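You operate a simulated robot arm through the tools that you are given. There is no shell and no other tool. Be economical: measure what you need, move in short steps, check, and stop when the job is done.

Carry out the task below with a simulated two-armed robot. There is one attempt and no reset: what you move stays moved.

## Task
Pick up the grey filter with one hand, pass it to the other hand and put it on the shelf under the pegs. Put two of the nozzles from the packing bench top on top of the blue cartridge. Any order will do.
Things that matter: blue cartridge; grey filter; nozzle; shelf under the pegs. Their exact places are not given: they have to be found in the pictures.

Only the result counts: the job must be done as asked and must still hold three seconds after the hand-in. Knocking over, shifting, dropping, spilling or breaking anything else fails it.

## Robot
Two 7-joint arms with two-finger parallel grippers on one trunk, on a base that drives. Base frame: it is fixed to the floor where the robot stands at the start and does not move with it; the origin is under the middle of the robot, x ahead of it, y to its left, z up; the surface under the hand at the start is at about z = 0.88. Lengths are in m, angles in rad, forces in N, time in s.
The left shoulder is at the start at [0.08, 0.131, 0.947], the right one opposite. With the tool pointing down near the work surface each hand reaches from about 0.38 to 0.84 m from the robot's upright axis, wherever it stands, measured 20 degrees to its own side. Places, roughly: blue cartridge [0.75, 6.25, 1]; nozzle [0.5, 5.75, 0.75]; shelf under the pegs [0.7, 2.2, 0.9]. Payload 1.57 kg a hand.
The tool frame of a hand sits at the grasp point between the pads (the TCP): z along the fingers, y along the line on which they close. The tips reach 0.03 m beyond it. The gripper opens to 0.11 m. The fingers are 0.024 m wide and 0.012 m thick; the gripper's body (0.048 by 0.112 m) begins 0.078 m behind the TCP.
Orientation is that of the tool frame in the base frame, as [roll, pitch, yaw] about the fixed x, y, z axes, in that order (R = Rz(yaw) Ry(pitch) Rx(roll)). With the fingers straight down and closing along the base's y, the tool's x points along the base's -x, its y along +y and its z along -z.

## Interface
- The arms move only by the tool move_arm. It takes "left_motion", "right_motion" or both (then of equal length, played together; a hand with none holds still); each is a list of rows, each an object (a shift or turn left out is 0, a gripper value left out holds the last) with "slide": the shift along the tool's x, y, z in m, a list of three; "rot": the turn, a rotation vector about the tool's x, y, z in rad, a list of three. In form: [{"slide": [tx, ty, tz], "rot": [rx, ry, rz]}, ...]. A call has 1 to 12 rows; each row shifts and turns the commanded pose from where the row before left it, along the tool's axes as they then stand. "left_grip" and "right_grip" are, for a hand that has rows, the gripper command, from -1 (fully open) to 1 (shut), values between in proportion, set as the call begins (left out, the last holds). A row lasts 0.2 s, in which the tool goes at most 0.05 m and 0.15 rad; a call with a longer step from one row to the next is refused whole, and so is a gripper value outside its range. A pose out of reach is approached as far as the arm can. The call stops where the force on the tool passes 40 N (or 10 N more than at its start, if that is more) or the arm is blocked; 0.2 s more then pass. The fingers move at their own pace (about 0.108 m/s each) and stop on an object; they squeeze with about 22 N. The grip force told is the motor's: it shows also when the fingers shut on nothing. Time passes only in rows, and 0.2 s behind the last, so rows that do not move let the fingers close. It gives the time, the measured TCP pose, the force on the tool (base axes), the opening and the grip force at its end, in the units of the frame above (readings bear some noise), with the torque about the TCP (base axes, N m) and any sound that the robot's microphone picked up.
- Cameras (640 x 400 px; columns grow to the right, rows downward): "scene" is now at [-0.0465, 0.0108, 1.4307]; the picture's right is [0.10, -1.00, 0.00], its down [-0.46, -0.04, -0.89] and it looks along [0.88, 0.09, -0.46] (base axes); focal length 290 px, centre (320, 200). "left" rides on the left gripper at [0.07, -0.016, -0.141] in its tool frame; the picture's right is [0.23, 0.97, 0.00], its down [-0.86, 0.20, -0.48] and it looks along [-0.47, 0.11, 0.88] (tool axes); focal length 222 px, centre (320, 200). "right" rides on the right gripper at [0.07, 0.016, -0.141] in its tool frame; the picture's right is [-0.23, 0.97, 0.00], its down [-0.86, -0.20, -0.48] and it looks along [-0.47, -0.11, 0.88] (tool axes); focal length 222 px, centre (320, 200).
- camera(camera): a new picture of that camera. No time passes.
- roll_base(legs): drives the robot by 1 to 6 legs, each [ahead, left, turn to the left] in m, m and rad, along the robot's own axes; the way and the turn of a leg run together, so that a leg with both is an arc; at most 1.5 m and 3.142 rad a leg. The arms and the cameras ride along, it lands a little off, and it stops where it bumps. It gives what a move gives.
- pan_tilt(pan, tilt): turns the head with the scene camera to pan (to the left, within 1.902 rad either way) and tilt (down, from -0.506 to 1.204), counted from straight ahead of the robot. It gives what a move gives.
- pixel_to_xyz(camera, pixels): for up to 12 pixels [column, row] of the newest picture of that camera ("zoom" is the newest enlarged one), the place [x, y, z] in the base frame of the surface seen there, good to about 0.003 m. No time passes.
- zoom(camera, box): a new picture of the part [left, top, right, bottom] of that camera's present view, enlarged. No time passes.
- close_job(): hands the job in; it is judged then, once.

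Keep the steps short. Do not move on a guess: measure, check each grasp and each placing, and mend mistakes. In all there are 110 turns and 100 pictures (those below and enlarged ones count). Leave the grippers open and the arms clear of the work at the hand-in unless told otherwise, and finish with a single line.

The tools are called after ">>>" as a command line: name --argument value ..., lists and objects as JSON in quotes. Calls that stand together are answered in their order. move_arm: Moves the arms, as the interface text tells. Its arguments: {"type":"object","properties":{"left_motion":{"type":"array","items":{"type":"object","properties":{"slide":{"type":"array","items":{"type":"number"}},"rot":{"type":"array","items":{"type":"number"}}}}},"left_grip":{"type":"number"},"right_motion":{"type":"array","items":{"type":"object","properties":{"slide":{"type":"array","items":{"type":"number"}},"rot":{"type":"array","items":{"type":"number"}}}}},"right_grip":{"type":"number"}},"required":[]} The other tools are called the same way: roll_base (legs) drives the base; pan_tilt (pan, tilt) turns the head that bears the scene camera; camera (camera) takes a picture; pixel_to_xyz (camera, pixels) gives the place of the surface under pixels of a picture; zoom (camera, box) takes an enlarged picture of a part of a camera's view; close_job () hands the job in.

At the start:

```text
t: 0.0
left_tcp_pos: [0.5512, 0.425, 1.18]
left_tool_rot: [-3.141, -0.001, 3.142]
left_wrist_force: [0.1, -0.2, -0.8]
left_ft_torque: [0.01, -0.01, 0.01]
left_width: 0.1101
left_grasp_force: 0.0
right_tcp_pos: [0.5323, -0.1536, 1.1741]
right_tool_rot: [-3.142, 0.001, -3.141]
right_wrist_force: [0.3, 0.6, -0.5]
right_ft_torque: [-0.01, 0.03, 0.02]
right_width: 0.1098
right_grasp_force: 0.1
robot x, y, heading: [-0.0008, -0.0004, 0.001]
head pan, tilt: [0.098, 0.475]
```

scene: 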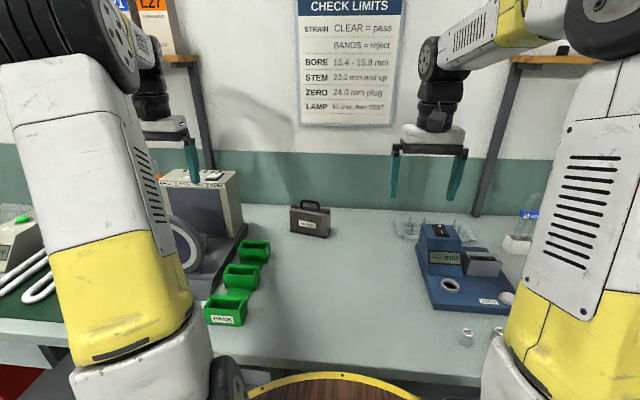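
right: 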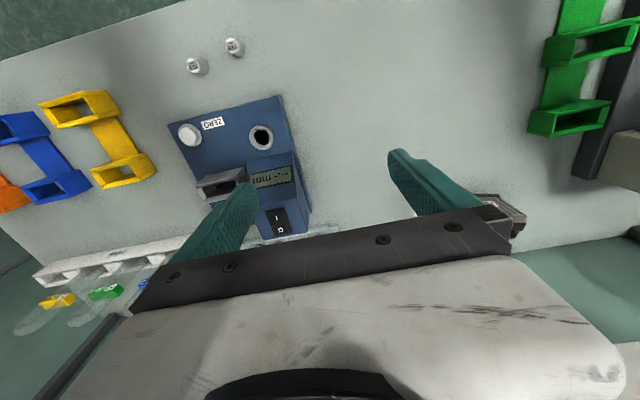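
left: 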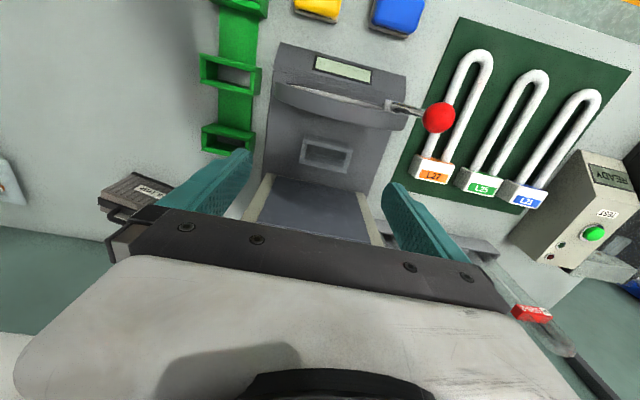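

I see the start bench, but no pegs or filter. First I turn the head left to look along the way.

>>> pan_tilt --pan 1.2 --tilt 0.25

>>> camera --camera "scene"

```text
t: 1.3
left_tcp_pos: [0.5515, 0.4254, 1.1799]
left_tool_rot: [3.142, 0.0, -3.141]
left_wrist_force: [-0.6, -0.5, 0.7]
left_ft_torque: [-0.01, -0.03, 0.02]
left_width: 0.1101
left_grasp_force: 0.0
right_tcp_pos: [0.5319, -0.1552, 1.1748]
right_tool_rot: [-3.14, -0.001, 3.141]
right_wrist_force: [-0.6, -0.6, -1.0]
right_ft_torque: [-0.01, 0.0, -0.03]
right_width: 0.1102
right_grasp_force: 0.0
robot x, y, heading: [-0.0005, -0.0024, -0.002]
head pan, tilt: [1.201, 0.25]
```

```text
96 pictures are left
```

scene: 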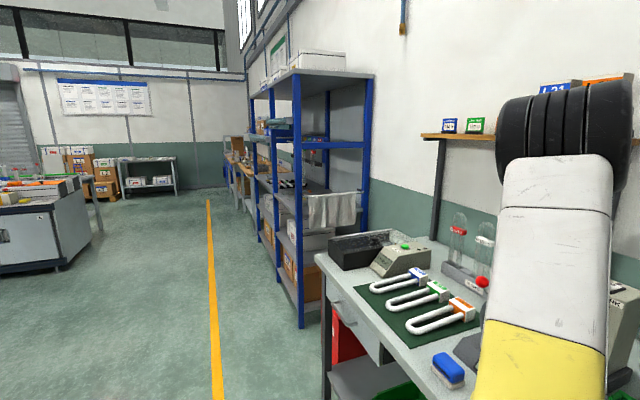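

A blue rack stands further left. I enlarge it to see what is on it.

>>> zoom --camera "scene" --box '[210, 40, 410, 300]'

>>> pixel_to_xyz --camera "scene" --pixels '[[300, 315], [253, 180], [340, 130], [325, 260], [318, 255], [300, 190], [230, 170], [165, 200], [270, 150]]'

```text
1.54 times, centred on (310, 170) of scene
```

zoom: 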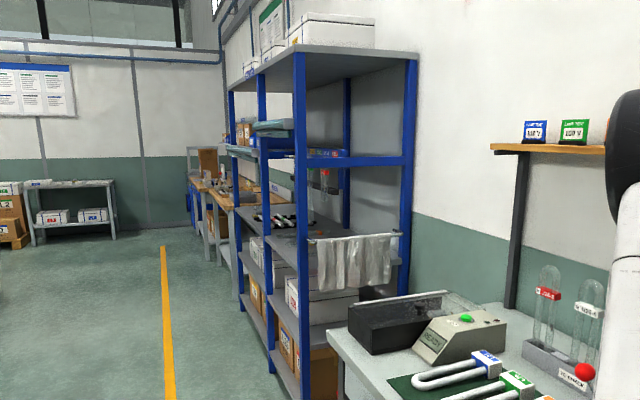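

```text
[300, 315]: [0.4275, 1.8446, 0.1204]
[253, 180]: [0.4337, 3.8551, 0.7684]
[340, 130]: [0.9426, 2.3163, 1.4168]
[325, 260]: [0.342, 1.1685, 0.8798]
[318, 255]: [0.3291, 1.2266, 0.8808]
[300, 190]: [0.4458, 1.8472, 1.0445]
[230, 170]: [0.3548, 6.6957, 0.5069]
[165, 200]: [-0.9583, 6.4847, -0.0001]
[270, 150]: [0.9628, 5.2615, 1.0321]
```

The rack runs from x≈0.43 at y≈1.85. I back off 0.4 m and drive left to face it.

>>> roll_base --legs '[[-0.45, 0, 0], [0, 1.2, 0], [0, 1.05, 0]]'

>>> pan_tilt --pan 0 --tilt 0.3

>>> camera --camera "scene"

```text
t: 14.8
left_tcp_pos: [0.1681, 2.6943, 1.18]
left_tool_rot: [-3.141, 0.0, 3.118]
left_wrist_force: [0.7, -0.3, -0.2]
left_ft_torque: [-0.03, 0.02, 0.0]
left_width: 0.1099
left_grasp_force: 0.0
right_tcp_pos: [0.1376, 2.1151, 1.1746]
right_tool_rot: [-3.141, -0.001, 3.12]
right_wrist_force: [0.4, 0.4, 0.2]
right_ft_torque: [-0.01, 0.0, 0.0]
right_width: 0.1098
right_grasp_force: 0.0
robot x, y, heading: [-0.3921, 2.2825, -0.017]
head pan, tilt: [1.201, 0.25]
```

```text
t: 16.2
left_tcp_pos: [0.1676, 2.694, 1.1795]
left_tool_rot: [3.141, 0.001, 3.121]
left_wrist_force: [-0.5, 0.4, 0.9]
left_ft_torque: [0.03, 0.02, 0.0]
left_width: 0.11
left_grasp_force: 0.1
right_tcp_pos: [0.1375, 2.1152, 1.1742]
right_tool_rot: [-3.141, 0.0, 3.121]
right_wrist_force: [0.3, -0.1, 0.5]
right_ft_torque: [-0.03, 0.01, -0.03]
right_width: 0.1099
right_grasp_force: 0.0
robot x, y, heading: [-0.3895, 2.2791, -0.022]
head pan, tilt: [0.0, 0.3]
```

```text
94 pictures are left
```

scene: 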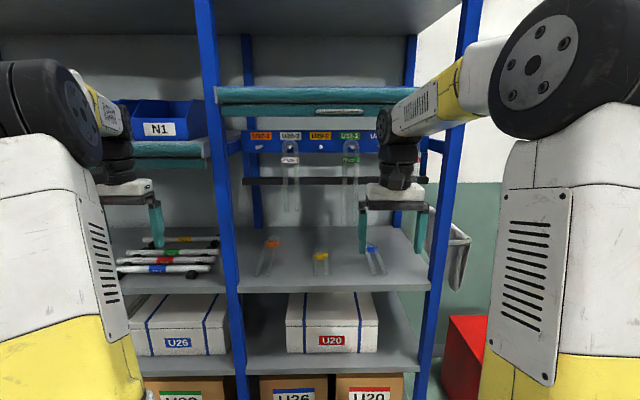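

Here are the pegs and the shelf below them, with glass tubes lying on it. I enlarge and measure.

>>> zoom --camera "scene" --box '[220, 100, 440, 300]'

>>> pixel_to_xyz --camera "scene" --pixels '[[240, 291], [425, 290], [340, 287], [340, 240], [300, 235], [272, 243], [262, 272], [378, 270], [215, 160], [435, 250], [300, 180], [320, 105]]'

```text
2.00 times, centred on (330, 200) of scene
```

zoom: 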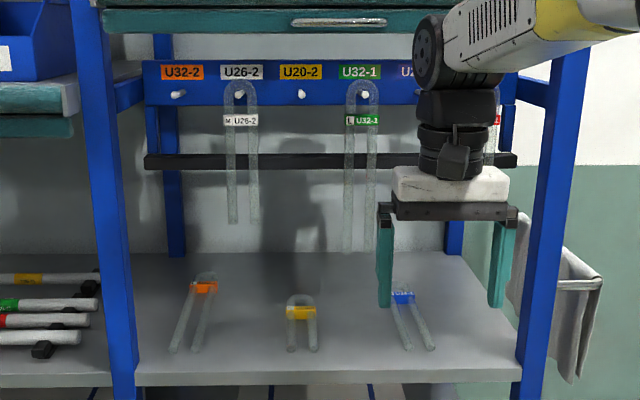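

```text
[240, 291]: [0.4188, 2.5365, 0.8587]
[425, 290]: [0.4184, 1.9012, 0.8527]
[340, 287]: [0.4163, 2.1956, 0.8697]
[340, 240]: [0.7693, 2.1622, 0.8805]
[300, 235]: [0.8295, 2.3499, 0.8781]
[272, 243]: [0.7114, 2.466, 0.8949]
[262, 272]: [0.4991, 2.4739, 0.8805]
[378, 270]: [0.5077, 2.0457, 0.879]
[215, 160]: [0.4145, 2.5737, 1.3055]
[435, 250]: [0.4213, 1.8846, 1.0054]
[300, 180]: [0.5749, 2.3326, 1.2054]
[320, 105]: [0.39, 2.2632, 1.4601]
```

The shelf is at z≈0.88, its front edge at x≈0.41, with free room at front around y≈2.18. Now on to the packing bench; first I look left.

>>> pan_tilt --pan 1.0 --tilt 0.3

>>> camera --camera "scene"

```text
t: 17.5
left_tcp_pos: [0.1695, 2.6931, 1.1794]
left_tool_rot: [-3.141, 0.0, 3.121]
left_wrist_force: [0.3, -0.2, 0.5]
left_ft_torque: [0.01, -0.05, 0.0]
left_width: 0.1101
left_grasp_force: 0.1
right_tcp_pos: [0.1379, 2.1161, 1.1743]
right_tool_rot: [-3.141, 0.0, 3.121]
right_wrist_force: [0.4, 0.7, 0.4]
right_ft_torque: [-0.02, 0.02, 0.02]
right_width: 0.1101
right_grasp_force: 0.2
robot x, y, heading: [-0.392, 2.2803, -0.017]
head pan, tilt: [1.0, 0.3]
```

```text
92 pictures are left
```

scene: 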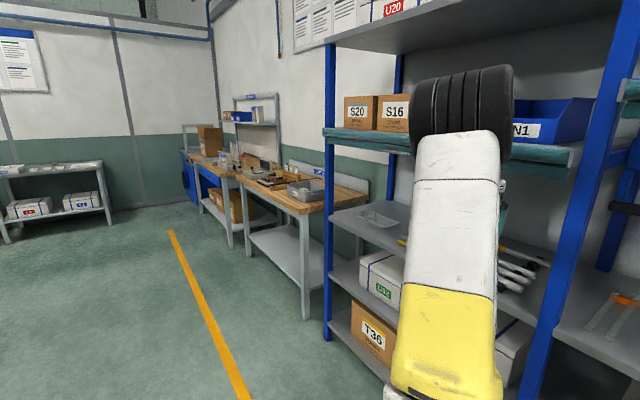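

The way is clear. I drive left to y≈4.7 to view the wooden bench.

>>> roll_base --legs '[[0, 0, 0.017], [0, 1.4, 0], [0, 1.0, 0]]'

>>> pan_tilt --pan 0.3 --tilt 0.45

>>> camera --camera "scene"

```text
t: 29.5
left_tcp_pos: [0.1461, 5.112, 1.1777]
left_tool_rot: [3.141, 0.0, -3.118]
left_wrist_force: [0.8, -0.2, -0.2]
left_ft_torque: [0.0, -0.01, 0.02]
left_width: 0.11
left_grasp_force: 0.0
right_tcp_pos: [0.1394, 4.5327, 1.1749]
right_tool_rot: [-3.14, -0.001, -3.116]
right_wrist_force: [0.2, -0.1, 0.2]
right_ft_torque: [0.03, 0.02, -0.03]
right_width: 0.1101
right_grasp_force: 0.1
robot x, y, heading: [-0.3933, 4.6733, 0.023]
head pan, tilt: [1.0, 0.3]
```

```text
t: 30.6
left_tcp_pos: [0.1451, 5.1109, 1.1791]
left_tool_rot: [3.141, 0.001, -3.12]
left_wrist_force: [-0.5, 1.1, -0.1]
left_ft_torque: [0.01, 0.01, 0.02]
left_width: 0.1101
left_grasp_force: 0.0
right_tcp_pos: [0.1403, 4.5322, 1.1749]
right_tool_rot: [-3.14, 0.001, -3.118]
right_wrist_force: [0.1, -0.8, 0.3]
right_ft_torque: [0.01, 0.01, 0.04]
right_width: 0.1101
right_grasp_force: 0.1
robot x, y, heading: [-0.3961, 4.6719, 0.026]
head pan, tilt: [0.3, 0.45]
```

```text
91 pictures are left
```

scene: 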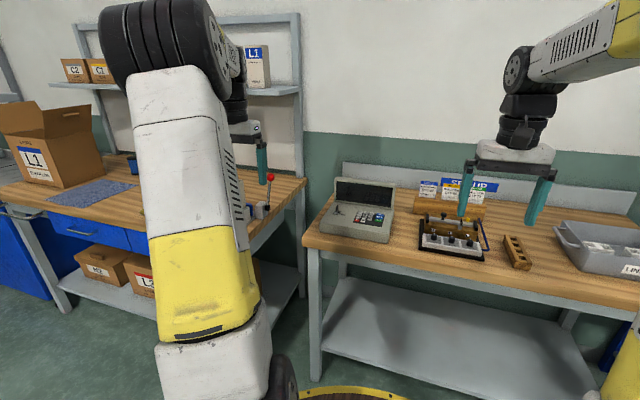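

This is a set-up bench; the packing bench comes next. I note it and go on left by 1.15 m.

>>> roll_base --legs '[[0, 0, -0.025], [0, 1.2, 0]]'

>>> pan_tilt --pan 0.05 --tilt 0.5

>>> camera --camera "scene"

```text
t: 37.0
left_tcp_pos: [0.1918, 6.2644, 1.1789]
left_tool_rot: [-3.141, 0.001, 3.106]
left_wrist_force: [0.1, -0.4, -0.5]
left_ft_torque: [-0.01, 0.02, 0.01]
left_width: 0.1098
left_grasp_force: 0.1
right_tcp_pos: [0.1505, 5.6867, 1.1744]
right_tool_rot: [-3.14, 0.0, 3.107]
right_wrist_force: [-1.0, 0.6, 0.3]
right_ft_torque: [-0.03, 0.02, 0.03]
right_width: 0.1102
right_grasp_force: 0.1
robot x, y, heading: [-0.3739, 5.8593, -0.033]
head pan, tilt: [0.3, 0.45]
```

```text
t: 37.8
left_tcp_pos: [0.1893, 6.2647, 1.1791]
left_tool_rot: [3.141, -0.002, 3.107]
left_wrist_force: [0.2, 0.5, 0.6]
left_ft_torque: [0.03, -0.02, -0.01]
left_width: 0.1097
left_grasp_force: 0.2
right_tcp_pos: [0.1507, 5.688, 1.1746]
right_tool_rot: [3.141, 0.002, 3.106]
right_wrist_force: [-0.3, 0.1, -0.2]
right_ft_torque: [0.01, -0.01, -0.03]
right_width: 0.1098
right_grasp_force: 0.0
robot x, y, heading: [-0.3729, 5.8622, -0.028]
head pan, tilt: [0.051, 0.499]
```

```text
90 pictures are left
```

scene: 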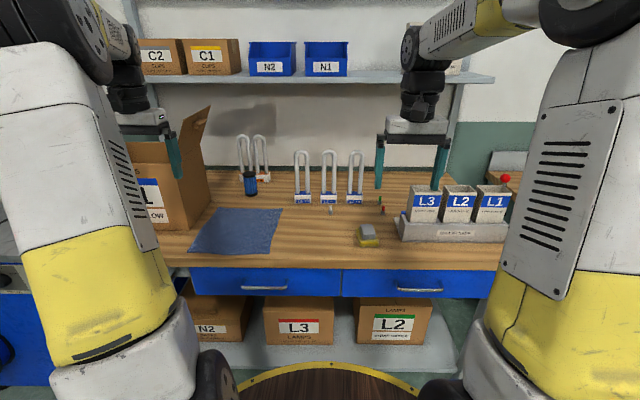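

I enlarge the bench top to identify the small things.

>>> zoom --camera "scene" --box '[190, 110, 400, 260]'

>>> zoom --camera "scene" --box '[340, 130, 520, 260]'

>>> pixel_to_xyz --camera "scene" --pixels '[[250, 187], [250, 174], [332, 210], [380, 207], [367, 232], [302, 180], [330, 180], [262, 150], [240, 230], [330, 240], [440, 230], [300, 265]]'

```text
2.67 times, centred on (295, 185) of scene
```

zoom: 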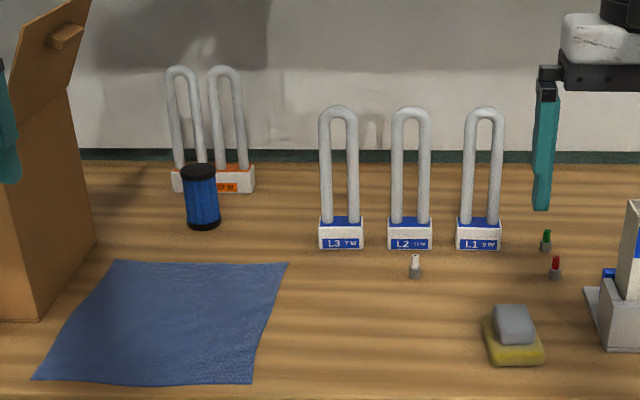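

```text
3.08 times, centred on (430, 195) of scene
```

zoom: 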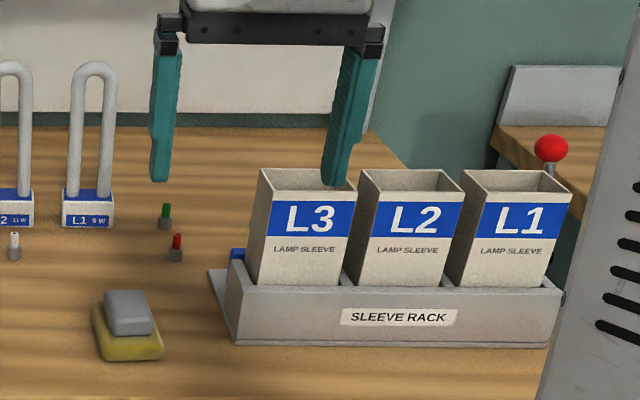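

```text
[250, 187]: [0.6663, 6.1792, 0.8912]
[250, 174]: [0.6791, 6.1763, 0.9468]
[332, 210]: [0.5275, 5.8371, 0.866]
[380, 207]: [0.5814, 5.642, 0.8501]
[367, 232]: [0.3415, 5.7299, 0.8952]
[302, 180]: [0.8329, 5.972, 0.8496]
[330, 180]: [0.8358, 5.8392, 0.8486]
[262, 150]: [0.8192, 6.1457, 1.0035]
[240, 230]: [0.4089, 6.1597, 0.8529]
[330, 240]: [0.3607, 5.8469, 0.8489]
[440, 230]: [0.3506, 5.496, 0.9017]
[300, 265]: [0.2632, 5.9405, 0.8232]
```

The blue cartridge stands at (0.67, 6.18); three nozzles (white, green, red) stand on the bench. A grey block lies on a yellow one at (367, 232): I look closely, for it may be the filter.

>>> zoom --camera "scene" --box '[340, 210, 400, 255]'

>>> pixel_to_xyz --camera "zoom" --pixels '[[300, 200], [320, 320], [240, 150], [340, 150], [150, 300], [400, 330], [230, 350], [270, 250], [380, 250]]'

>>> zoom --camera "scene" --box '[310, 180, 400, 230]'

```text
8.89 times, centred on (370, 232) of scene
```

zoom: 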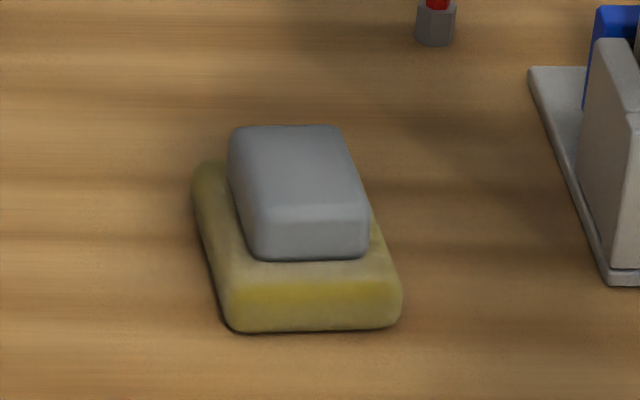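

```text
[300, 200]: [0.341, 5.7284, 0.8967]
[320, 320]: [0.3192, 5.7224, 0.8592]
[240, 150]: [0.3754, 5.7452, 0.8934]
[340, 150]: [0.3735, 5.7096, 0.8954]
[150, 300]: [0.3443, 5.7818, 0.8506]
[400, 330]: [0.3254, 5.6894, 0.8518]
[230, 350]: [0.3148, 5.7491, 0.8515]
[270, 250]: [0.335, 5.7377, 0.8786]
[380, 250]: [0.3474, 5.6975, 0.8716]
```

```text
7.11 times, centred on (355, 205) of scene
```

zoom: 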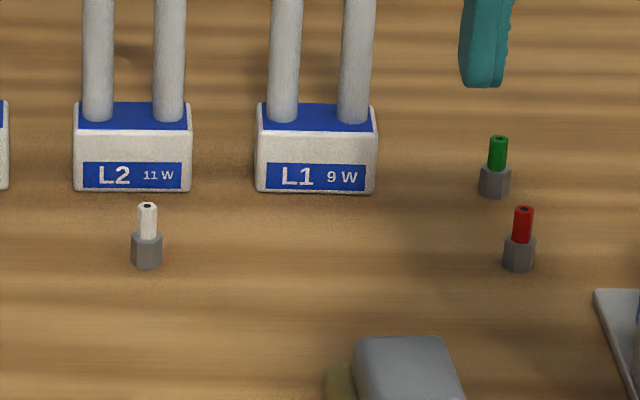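

The grey block could be a filter, but I must look for other candidates first. I look left, right and behind.

>>> pan_tilt --pan 1.0 --tilt 0.35

>>> camera --camera "scene"

>>> pan_tilt --pan -0.9 --tilt 0.35

>>> camera --camera "scene"

>>> pan_tilt --pan 1.9 --tilt 0.2

>>> camera --camera "scene"

>>> pan_tilt --pan -1.9 --tilt 0.2

>>> camera --camera "scene"

```text
t: 39.0
left_tcp_pos: [0.1894, 6.2653, 1.1796]
left_tool_rot: [3.141, -0.001, 3.106]
left_wrist_force: [0.0, -0.5, 0.1]
left_ft_torque: [-0.01, 0.0, -0.01]
left_width: 0.1098
left_grasp_force: 0.0
right_tcp_pos: [0.1516, 5.6864, 1.1735]
right_tool_rot: [3.141, 0.0, 3.105]
right_wrist_force: [0.0, 0.1, -0.1]
right_ft_torque: [-0.02, -0.05, -0.02]
right_width: 0.1098
right_grasp_force: 0.0
robot x, y, heading: [-0.3753, 5.8559, -0.036]
head pan, tilt: [1.0, 0.351]
```

```text
85 pictures are left
```

scene: 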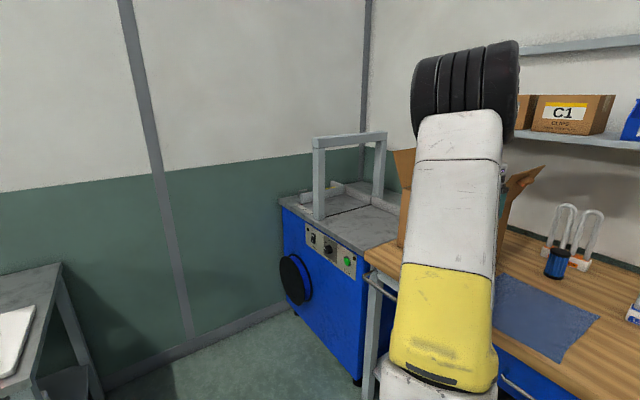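

```text
t: 40.9
left_tcp_pos: [0.1904, 6.2643, 1.179]
left_tool_rot: [3.141, 0.001, 3.106]
left_wrist_force: [-0.8, -0.5, 0.4]
left_ft_torque: [0.0, -0.01, 0.0]
left_width: 0.1099
left_grasp_force: 0.1
right_tcp_pos: [0.1505, 5.688, 1.1746]
right_tool_rot: [3.14, -0.002, 3.107]
right_wrist_force: [0.1, -0.1, 0.0]
right_ft_torque: [0.01, 0.0, -0.01]
right_width: 0.1099
right_grasp_force: 0.0
robot x, y, heading: [-0.3715, 5.8558, -0.028]
head pan, tilt: [-0.901, 0.351]
```

```text
84 pictures are left
```

scene: 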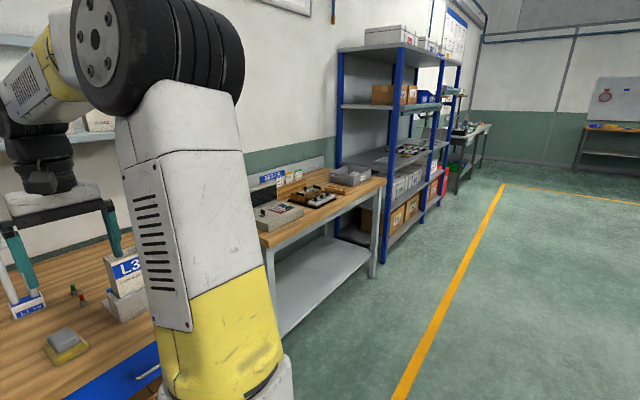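

```text
t: 43.3
left_tcp_pos: [0.1911, 6.264, 1.1795]
left_tool_rot: [-3.14, 0.0, 3.106]
left_wrist_force: [-0.2, 0.0, -0.3]
left_ft_torque: [0.02, 0.01, 0.0]
left_width: 0.1101
left_grasp_force: 0.1
right_tcp_pos: [0.1505, 5.6879, 1.1742]
right_tool_rot: [-3.141, 0.001, 3.107]
right_wrist_force: [0.4, -1.0, 0.9]
right_ft_torque: [0.02, 0.04, 0.05]
right_width: 0.11
right_grasp_force: 0.2
robot x, y, heading: [-0.3743, 5.858, -0.034]
head pan, tilt: [1.901, 0.201]
```

```text
83 pictures are left
```

scene: 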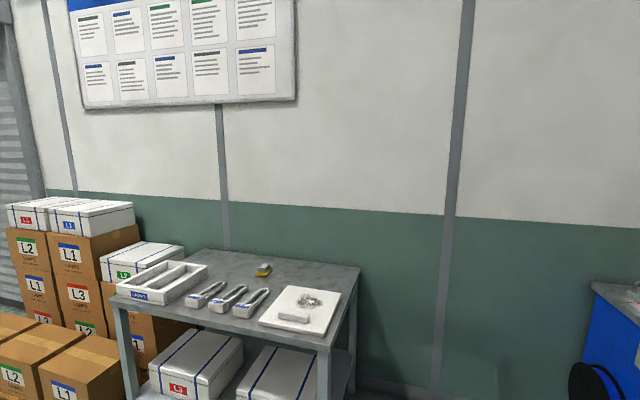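

```text
t: 46.5
left_tcp_pos: [0.1909, 6.2645, 1.1788]
left_tool_rot: [-3.141, 0.0, 3.106]
left_wrist_force: [0.2, -0.1, -0.1]
left_ft_torque: [-0.01, 0.04, 0.02]
left_width: 0.1099
left_grasp_force: 0.1
right_tcp_pos: [0.1527, 5.6881, 1.1755]
right_tool_rot: [-3.141, 0.0, 3.106]
right_wrist_force: [0.3, -0.2, 0.0]
right_ft_torque: [-0.03, -0.02, 0.0]
right_width: 0.1103
right_grasp_force: 0.1
robot x, y, heading: [-0.3708, 5.8592, -0.036]
head pan, tilt: [-1.901, 0.201]
```

```text
82 pictures are left
```

scene: 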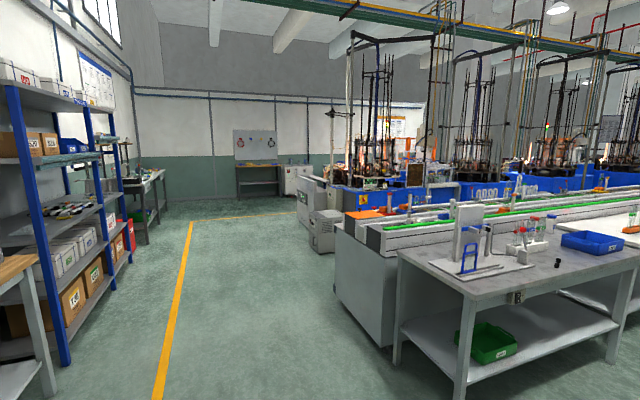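

More candidates: a small thing at (262,270) on the left table and a grey item at (295,318); and a dark one at (558,263) on the bench behind. I zoom on each.

>>> zoom --camera "scene" --box '[440, 190, 640, 300]'

>>> pan_tilt --pan 1.9 --tilt 0.3

>>> zoom --camera "scene" --box '[180, 210, 360, 330]'

```text
3.20 times, centred on (540, 245) of scene
```

zoom: 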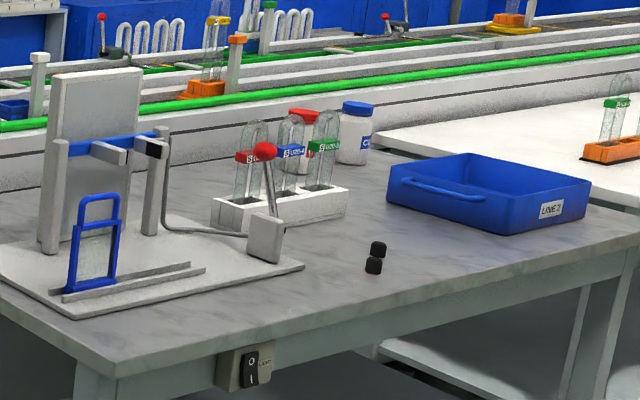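

```text
t: 49.6
left_tcp_pos: [0.1903, 6.2647, 1.1786]
left_tool_rot: [3.141, 0.001, 3.105]
left_wrist_force: [0.4, 0.2, -0.1]
left_ft_torque: [0.02, 0.0, -0.01]
left_width: 0.1102
left_grasp_force: 0.0
right_tcp_pos: [0.1514, 5.6875, 1.1747]
right_tool_rot: [3.141, 0.0, 3.107]
right_wrist_force: [-0.2, 0.1, -0.6]
right_ft_torque: [-0.02, -0.01, -0.01]
right_width: 0.11
right_grasp_force: 0.1
robot x, y, heading: [-0.3733, 5.8645, -0.032]
head pan, tilt: [1.901, 0.3]
```

```text
3.33 times, centred on (270, 270) of scene
```

zoom: 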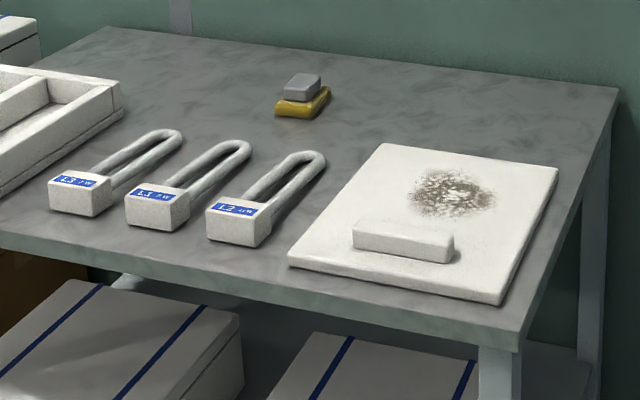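

The grey-on-yellow block recurs on another table, so it may be a cleaning sponge. I check the hidden bench parts and the set-up bench before deciding.

>>> pan_tilt --pan -0.8 --tilt 0.4

>>> zoom --camera "scene" --box '[190, 130, 400, 260]'

>>> camera --camera "left"

>>> camera --camera "right"

```text
t: 52.0
left_tcp_pos: [0.1902, 6.2657, 1.1794]
left_tool_rot: [-3.141, 0.0, 3.106]
left_wrist_force: [-0.4, -0.8, -0.2]
left_ft_torque: [0.01, 0.01, 0.02]
left_width: 0.1102
left_grasp_force: 0.1
right_tcp_pos: [0.1518, 5.6861, 1.1744]
right_tool_rot: [-3.141, 0.0, 3.105]
right_wrist_force: [-0.2, 0.0, -1.1]
right_ft_torque: [-0.02, 0.01, -0.02]
right_width: 0.1101
right_grasp_force: 0.0
robot x, y, heading: [-0.3733, 5.8614, -0.031]
head pan, tilt: [-0.799, 0.4]
```

```text
3.05 times, centred on (295, 195) of scene
```

zoom: 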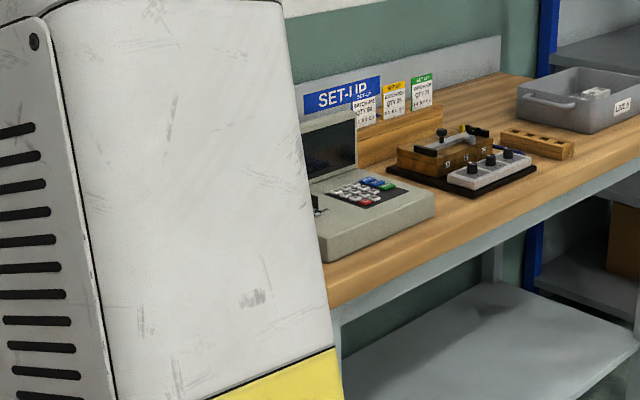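

```text
78 pictures are left
```

left: 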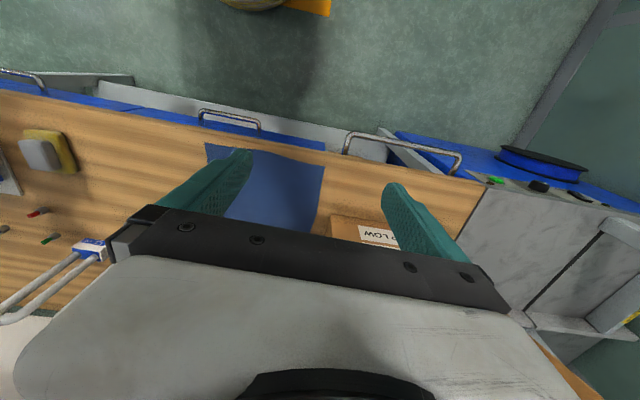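

```text
77 pictures are left
```

right: 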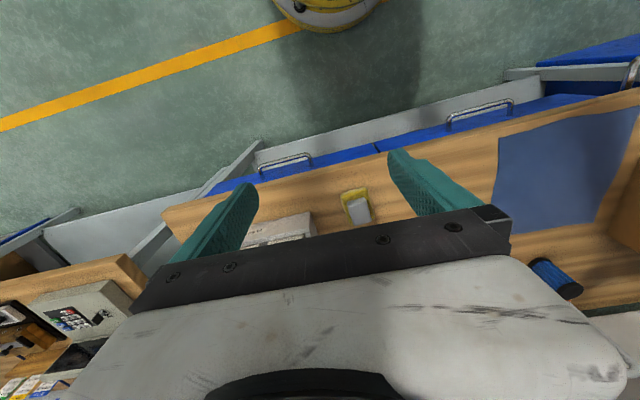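

Nothing else filter-like yet. I look at the box and its flap beside the cartridge for clearance, and check behind the sleeve rack.

>>> pan_tilt --pan 0.1 --tilt 0.45

>>> camera --camera "scene"

>>> pixel_to_xyz --camera "scene" --pixels '[[218, 130], [200, 160], [222, 220], [205, 235], [190, 190], [160, 180], [270, 155], [270, 143], [287, 150], [325, 170], [351, 170], [375, 170]]'

>>> zoom --camera "scene" --box '[235, 120, 405, 230]'

```text
t: 53.2
left_tcp_pos: [0.1907, 6.2639, 1.1799]
left_tool_rot: [-3.14, -0.001, 3.108]
left_wrist_force: [0.2, -0.2, -0.2]
left_ft_torque: [-0.01, 0.02, 0.01]
left_width: 0.1098
left_grasp_force: 0.2
right_tcp_pos: [0.1521, 5.6875, 1.1747]
right_tool_rot: [-3.14, 0.0, 3.106]
right_wrist_force: [-0.3, -0.8, -0.5]
right_ft_torque: [-0.01, 0.02, -0.03]
right_width: 0.1101
right_grasp_force: 0.0
robot x, y, heading: [-0.3744, 5.8571, -0.033]
head pan, tilt: [0.099, 0.45]
```

```text
76 pictures are left
```

scene: 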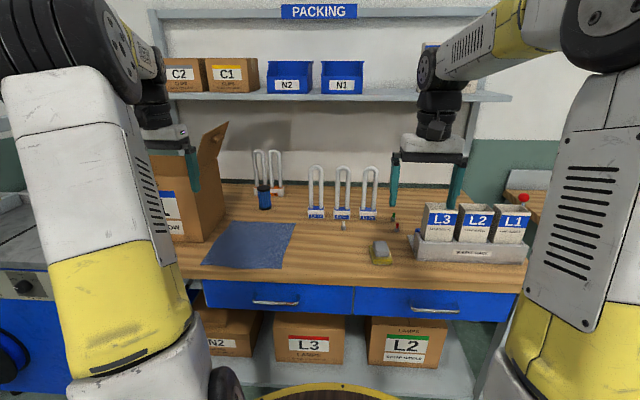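

```text
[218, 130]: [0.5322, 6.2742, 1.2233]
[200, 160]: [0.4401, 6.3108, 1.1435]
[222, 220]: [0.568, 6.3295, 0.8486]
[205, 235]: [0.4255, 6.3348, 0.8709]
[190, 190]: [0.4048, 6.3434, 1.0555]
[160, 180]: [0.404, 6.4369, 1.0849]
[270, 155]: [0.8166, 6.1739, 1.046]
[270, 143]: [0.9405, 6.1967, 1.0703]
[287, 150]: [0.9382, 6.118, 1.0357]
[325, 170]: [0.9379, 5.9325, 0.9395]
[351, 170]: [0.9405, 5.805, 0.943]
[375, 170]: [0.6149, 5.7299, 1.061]
```

```text
3.64 times, centred on (320, 175) of scene
```

zoom: 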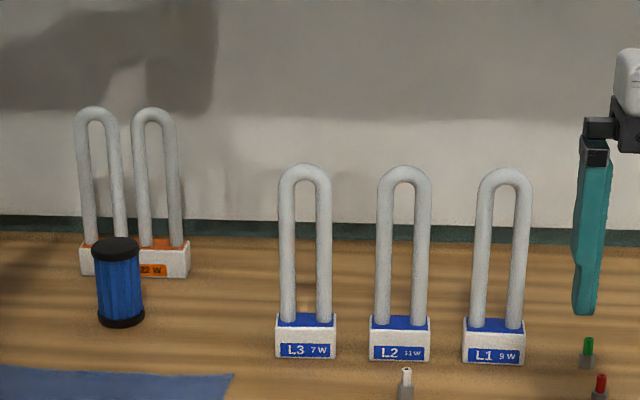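

The box flap (y≈6.27, z≈1.22) is in the left arm's way, so I'll work with the right arm here and tuck the left up and back. Then I drive to about (-0.09, 6.1).

>>> move_arm --left_motion '[{"slide": [0.04, 0, -0.03]}, {"slide": [0.04, 0, -0.03]}, {"slide": [0.04, 0, -0.03]}, {"slide": [0.03, 0, -0.04]}, {"slide": [0, 0, -0.03]}]'

>>> roll_base --legs '[[0, 0.22, 0.033], [0.15, 0, 0]]'

>>> camera --camera "scene"

```text
t: 54.4
left_tcp_pos: [0.0389, 6.2752, 1.3393]
left_tool_rot: [3.141, 0.0, 3.109]
left_wrist_force: [-0.2, 0.4, -0.4]
left_ft_torque: [0.0, -0.03, -0.05]
left_width: 0.1106
left_grasp_force: 0.1
right_tcp_pos: [0.151, 5.6869, 1.1744]
right_tool_rot: [3.141, 0.002, 3.108]
right_wrist_force: [0.6, -0.4, 0.2]
right_ft_torque: [-0.01, -0.01, 0.0]
right_width: 0.1097
right_grasp_force: 0.2
robot x, y, heading: [-0.3745, 5.8607, -0.031]
head pan, tilt: [0.099, 0.45]
```

```text
t: 57.0
left_tcp_pos: [0.1676, 6.5194, 1.3368]
left_tool_rot: [-3.141, 0.0, -3.126]
left_wrist_force: [-0.4, 0.0, 0.2]
left_ft_torque: [-0.01, 0.02, 0.01]
left_width: 0.1101
left_grasp_force: 0.1
right_tcp_pos: [0.3094, 5.9374, 1.1741]
right_tool_rot: [-3.141, -0.002, -3.128]
right_wrist_force: [0.1, -0.2, -0.3]
right_ft_torque: [-0.02, -0.02, -0.03]
right_width: 0.11
right_grasp_force: 0.1
robot x, y, heading: [-0.2252, 6.0828, 0.015]
head pan, tilt: [0.099, 0.45]
```

```text
74 pictures are left
```

scene: 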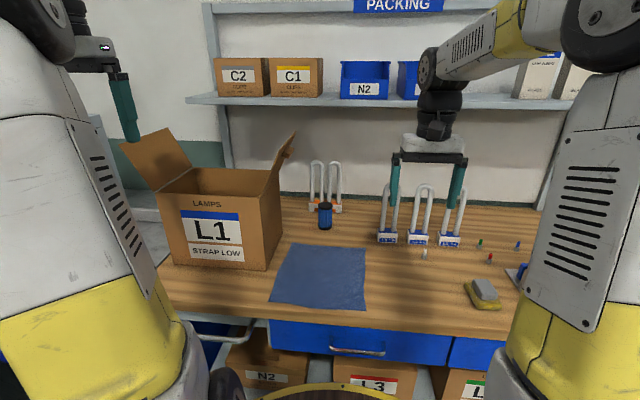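

Clear. I go ahead 0.14 m, then measure the cartridge and white nozzle closely.

>>> roll_base --legs '[[0.14, 0, -0.015]]'

>>> pan_tilt --pan 0.0 --tilt 0.6

>>> camera --camera "scene"

```text
t: 58.4
left_tcp_pos: [0.3118, 6.5134, 1.3386]
left_tool_rot: [-3.141, -0.001, -3.14]
left_wrist_force: [-0.5, -0.3, -0.5]
left_ft_torque: [0.02, -0.01, 0.02]
left_width: 0.1101
left_grasp_force: 0.0
right_tcp_pos: [0.4447, 5.9325, 1.1752]
right_tool_rot: [-3.141, -0.001, -3.14]
right_wrist_force: [-0.4, 0.1, 0.0]
right_ft_torque: [0.01, 0.0, -0.01]
right_width: 0.1103
right_grasp_force: 0.0
robot x, y, heading: [-0.0912, 6.0861, -0.002]
head pan, tilt: [0.099, 0.45]
```

```text
t: 59.1
left_tcp_pos: [0.3123, 6.5151, 1.3388]
left_tool_rot: [3.141, 0.001, -3.14]
left_wrist_force: [-0.9, 0.9, -0.4]
left_ft_torque: [0.0, -0.03, -0.02]
left_width: 0.1099
left_grasp_force: 0.2
right_tcp_pos: [0.4451, 5.9322, 1.1742]
right_tool_rot: [-3.141, 0.0, -3.139]
right_wrist_force: [-0.2, -0.5, 0.1]
right_ft_torque: [-0.01, 0.01, -0.03]
right_width: 0.1101
right_grasp_force: 0.1
robot x, y, heading: [-0.0892, 6.0865, -0.001]
head pan, tilt: [0.0, 0.6]
```

```text
73 pictures are left
```

scene: 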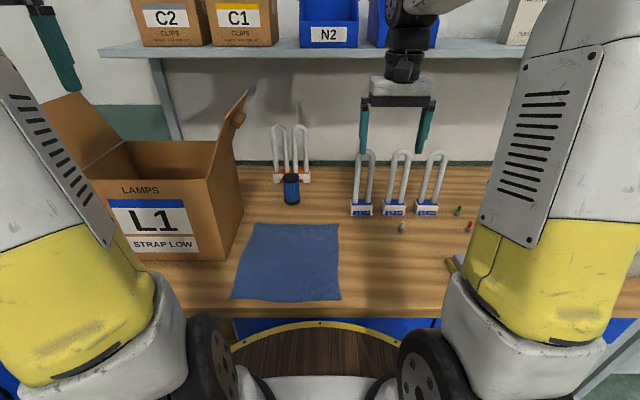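

>>> zoom --camera "scene" --box '[380, 205, 428, 235]'

>>> pixel_to_xyz --camera "zoom" --pixels '[[290, 210], [300, 285], [290, 250], [295, 310], [320, 320]]'

>>> zoom --camera "scene" --box '[260, 160, 324, 210]'

>>> pixel_to_xyz --camera "zoom" --pixels '[[310, 125], [255, 130], [365, 130], [310, 105], [310, 148], [310, 200], [310, 330]]'

```text
13.33 times, centred on (404, 220) of scene
```

zoom: 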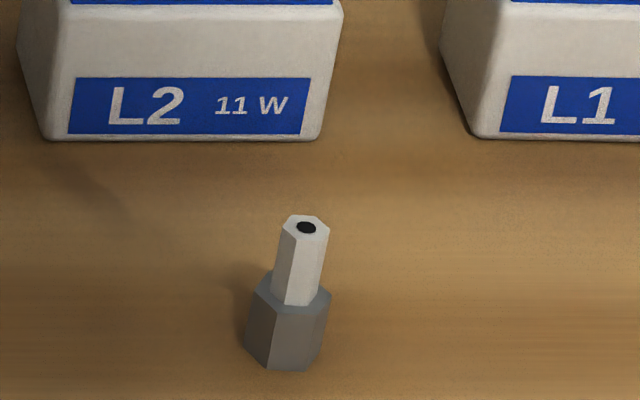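

```text
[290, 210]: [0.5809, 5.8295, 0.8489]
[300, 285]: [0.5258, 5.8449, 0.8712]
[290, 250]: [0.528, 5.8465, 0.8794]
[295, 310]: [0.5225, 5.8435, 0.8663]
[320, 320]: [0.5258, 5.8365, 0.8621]
```

```text
8.00 times, centred on (292, 185) of scene
```

zoom: 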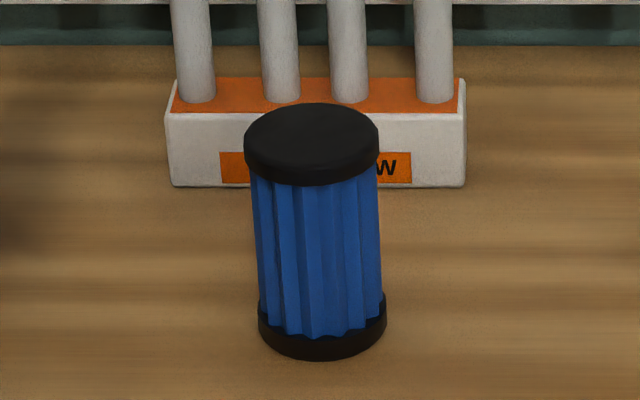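

```text
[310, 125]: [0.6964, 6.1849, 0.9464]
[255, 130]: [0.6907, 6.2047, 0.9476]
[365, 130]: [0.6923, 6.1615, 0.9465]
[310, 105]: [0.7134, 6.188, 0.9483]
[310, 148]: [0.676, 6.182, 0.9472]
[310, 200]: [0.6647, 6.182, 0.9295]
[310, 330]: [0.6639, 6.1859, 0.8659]
```

Cartridge top: centre ≈(0.688, 6.183), z 0.947, radius ≈0.026. White nozzle ≈(0.531, 5.842), base z 0.849, top ≈0.885. I check how near the standing lamps are.

>>> pixel_to_xyz --camera "scene" --pixels '[[394, 211], [385, 207], [391, 185], [406, 185], [399, 152], [361, 211], [426, 211], [404, 222], [404, 226], [371, 156], [434, 152], [398, 203]]'

```text
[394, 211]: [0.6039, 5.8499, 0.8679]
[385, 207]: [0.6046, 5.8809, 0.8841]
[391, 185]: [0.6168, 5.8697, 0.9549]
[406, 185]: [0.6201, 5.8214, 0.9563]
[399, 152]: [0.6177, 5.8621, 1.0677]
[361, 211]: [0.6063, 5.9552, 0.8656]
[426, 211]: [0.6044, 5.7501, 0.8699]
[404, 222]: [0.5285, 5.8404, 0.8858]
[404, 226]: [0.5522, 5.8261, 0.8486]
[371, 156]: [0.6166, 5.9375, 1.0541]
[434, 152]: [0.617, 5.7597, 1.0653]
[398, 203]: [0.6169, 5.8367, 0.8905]
```

The lamp tubes are at x≈0.617, up to z≈1.07, close to the nozzle. I'll lean the wrist 0.2 rad toward the robot (about the closing axis, so the pads stay square). Now to a hover above the white nozzle.

>>> move_arm --right_motion '[{"slide": [-0.02, -0.0225, 0.02]}, {"slide": [-0.02, -0.0225, 0.02]}, {"rot": [0, -0.1, 0], "slide": [-0.02, -0.0225, 0.02]}, {"rot": [0, -0.1, 0], "slide": [-0.02, -0.0225, 0.02]}, {"slide": [0, 0, 0.03]}, {}]' --right_grip 0.0

>>> camera --camera "scene"

>>> camera --camera "right"

```text
t: 60.5
left_tcp_pos: [0.3116, 6.5152, 1.3381]
left_tool_rot: [3.141, 0.0, -3.14]
left_wrist_force: [-0.7, -0.8, -0.7]
left_ft_torque: [-0.03, 0.01, 0.01]
left_width: 0.11
left_grasp_force: 0.2
right_tcp_pos: [0.5324, 5.8427, 1.0642]
right_tool_rot: [3.14, 0.2, -3.139]
right_wrist_force: [0.7, 0.2, 0.2]
right_ft_torque: [0.0, -0.02, 0.0]
right_width: 0.0548
right_grasp_force: 0.1
robot x, y, heading: [-0.0873, 6.0848, -0.002]
head pan, tilt: [0.0, 0.6]
```

```text
70 pictures are left
```

scene: 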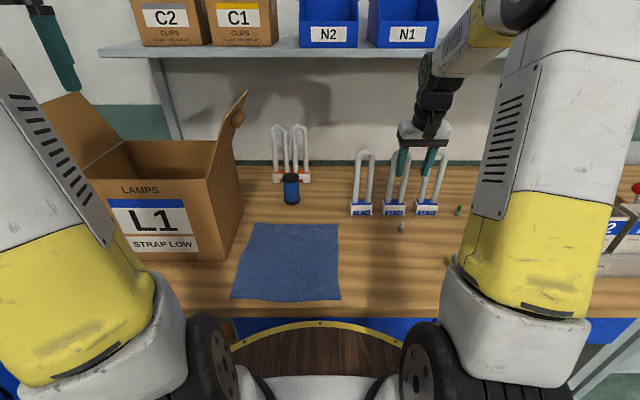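

```text
69 pictures are left
```

right: 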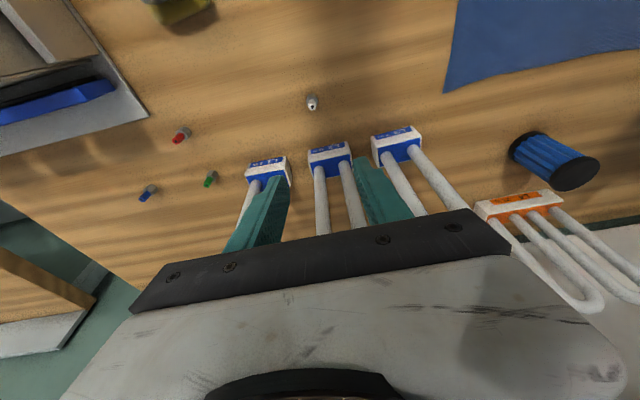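

I check the nozzle's place from the wrist camera at (312,103) too.

>>> zoom --camera "right" --box '[296, 92, 328, 112]'

>>> pixel_to_xyz --camera "zoom" --pixels '[[330, 255], [335, 260], [320, 170], [280, 180], [370, 180], [290, 230], [370, 240], [320, 120]]'

```text
16.00 times, centred on (312, 102) of right
```

zoom: 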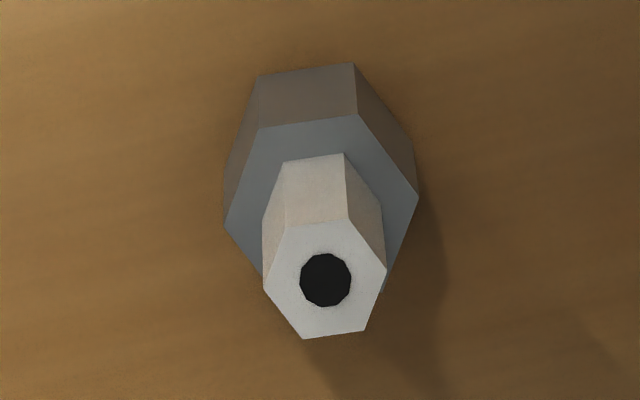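

```text
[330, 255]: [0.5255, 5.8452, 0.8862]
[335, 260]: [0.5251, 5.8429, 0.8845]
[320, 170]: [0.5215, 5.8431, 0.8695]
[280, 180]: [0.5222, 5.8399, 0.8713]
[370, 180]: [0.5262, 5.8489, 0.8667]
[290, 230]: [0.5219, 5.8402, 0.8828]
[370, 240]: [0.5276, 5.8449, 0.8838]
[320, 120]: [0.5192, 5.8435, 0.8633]
```

Wrist view puts the nozzle at (0.528, 5.844), with hex corners facing the pads. I turn the hand about the vertical by -0.55 rad so the pads meet flats.

>>> move_arm --right_motion '[{"rot": [0.0274, 0, 0.1348]}, {"rot": [0.0274, 0, 0.1348]}, {"rot": [0.0274, 0, 0.1348]}, {"rot": [0.0274, 0, 0.1348]}, {"slide": [0, 0, 0.04]}, {"slide": [0, 0, 0.04]}, {}]'

>>> zoom --camera "right" --box '[200, 50, 440, 200]'

```text
t: 62.1
left_tcp_pos: [0.3125, 6.515, 1.3389]
left_tool_rot: [3.141, 0.001, -3.141]
left_wrist_force: [-0.2, 0.4, -0.2]
left_ft_torque: [-0.01, 0.01, -0.02]
left_width: 0.1102
left_grasp_force: 0.1
right_tcp_pos: [0.5467, 5.8319, 0.9865]
right_tool_rot: [3.141, 0.201, 2.592]
right_wrist_force: [0.0, 1.2, 0.2]
right_ft_torque: [0.0, 0.01, 0.0]
right_width: 0.0549
right_grasp_force: 0.1
robot x, y, heading: [-0.0833, 6.0853, -0.001]
head pan, tilt: [0.0, 0.6]
```

```text
2.67 times, centred on (320, 125) of right
```

zoom: 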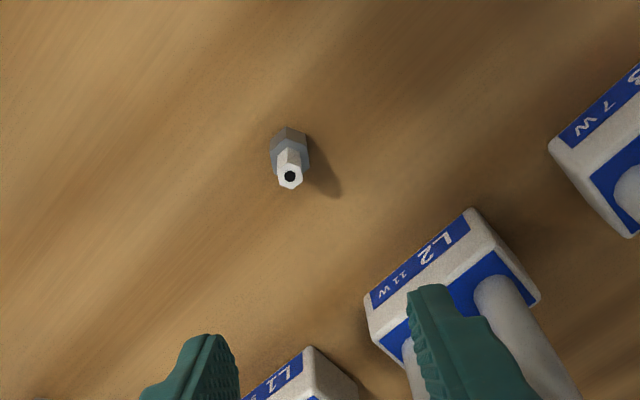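

Next I shift back over the nozzle and lower part-way, then check.

>>> move_arm --right_motion '[{"slide": [0.0227, 0.0003, 0.01]}, {"slide": [0.0226, 0.0003, 0.01]}, {"slide": [0, 0, 0.02]}, {}]'

>>> camera --camera "right"

>>> zoom --camera "scene" --box '[330, 120, 490, 250]'

```text
t: 63.1
left_tcp_pos: [0.3112, 6.5144, 1.3383]
left_tool_rot: [-3.141, 0.001, -3.139]
left_wrist_force: [-0.3, 0.5, -0.2]
left_ft_torque: [0.01, 0.01, -0.01]
left_width: 0.1098
left_grasp_force: 0.1
right_tcp_pos: [0.5171, 5.8523, 0.9399]
right_tool_rot: [3.142, 0.201, 2.592]
right_wrist_force: [-1.2, 0.1, 0.0]
right_ft_torque: [0.0, -0.03, 0.02]
right_width: 0.0552
right_grasp_force: 0.0
robot x, y, heading: [-0.0829, 6.0832, 0.007]
head pan, tilt: [0.0, 0.6]
```

```text
66 pictures are left
```

right: 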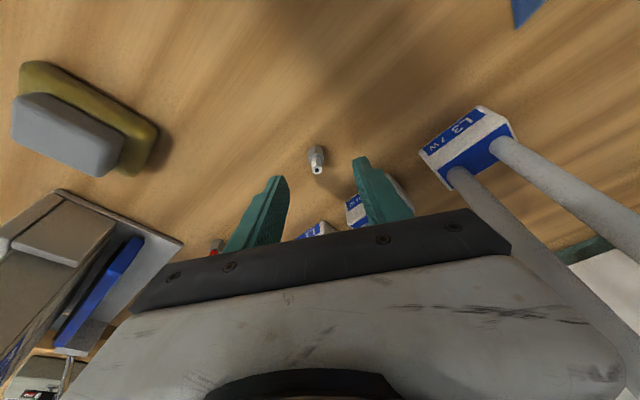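

```text
3.08 times, centred on (410, 185) of scene
```

zoom: 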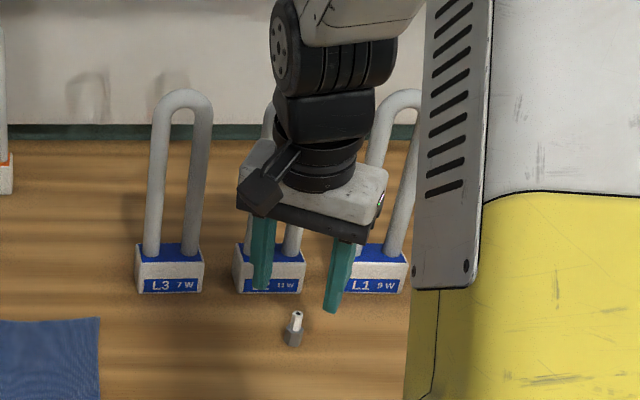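

The nozzle sits midway between the pads. I lower the last 5 cm and close.

>>> move_arm --right_motion '[{"slide": [0, 0, 0.027]}, {"slide": [0, 0, 0.027]}, {}]'

>>> move_arm --right_motion '[{}, {}, {}]' --right_grip 1.0

>>> camera --camera "right"

```text
t: 63.9
left_tcp_pos: [0.3115, 6.5137, 1.3376]
left_tool_rot: [-3.141, 0.001, -3.139]
left_wrist_force: [-0.8, -0.1, -0.2]
left_ft_torque: [0.01, 0.0, -0.01]
left_width: 0.1102
left_grasp_force: 0.1
right_tcp_pos: [0.5273, 5.8458, 0.8895]
right_tool_rot: [-3.141, 0.2, 2.593]
right_wrist_force: [0.5, 0.1, -0.1]
right_ft_torque: [0.01, 0.02, 0.0]
right_width: 0.0548
right_grasp_force: 0.0
robot x, y, heading: [-0.0859, 6.0827, 0.001]
head pan, tilt: [0.0, 0.6]
```

```text
t: 64.7
left_tcp_pos: [0.3117, 6.5146, 1.3378]
left_tool_rot: [-3.141, 0.0, -3.139]
left_wrist_force: [-0.1, 0.2, 0.4]
left_ft_torque: [0.0, -0.01, -0.01]
left_width: 0.1099
left_grasp_force: 0.1
right_tcp_pos: [0.5265, 5.8449, 0.8885]
right_tool_rot: [-3.141, 0.202, 2.593]
right_wrist_force: [0.1, -0.8, -0.4]
right_ft_torque: [0.01, 0.04, -0.02]
right_width: 0.0138
right_grasp_force: 22.2
robot x, y, heading: [-0.087, 6.0873, 0.001]
head pan, tilt: [0.0, 0.6]
```

```text
64 pictures are left
```

right: 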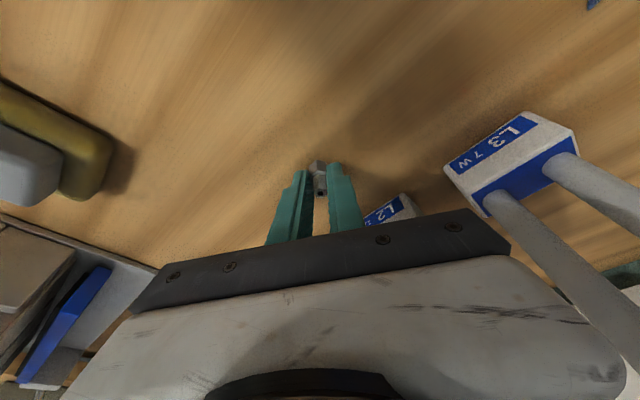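

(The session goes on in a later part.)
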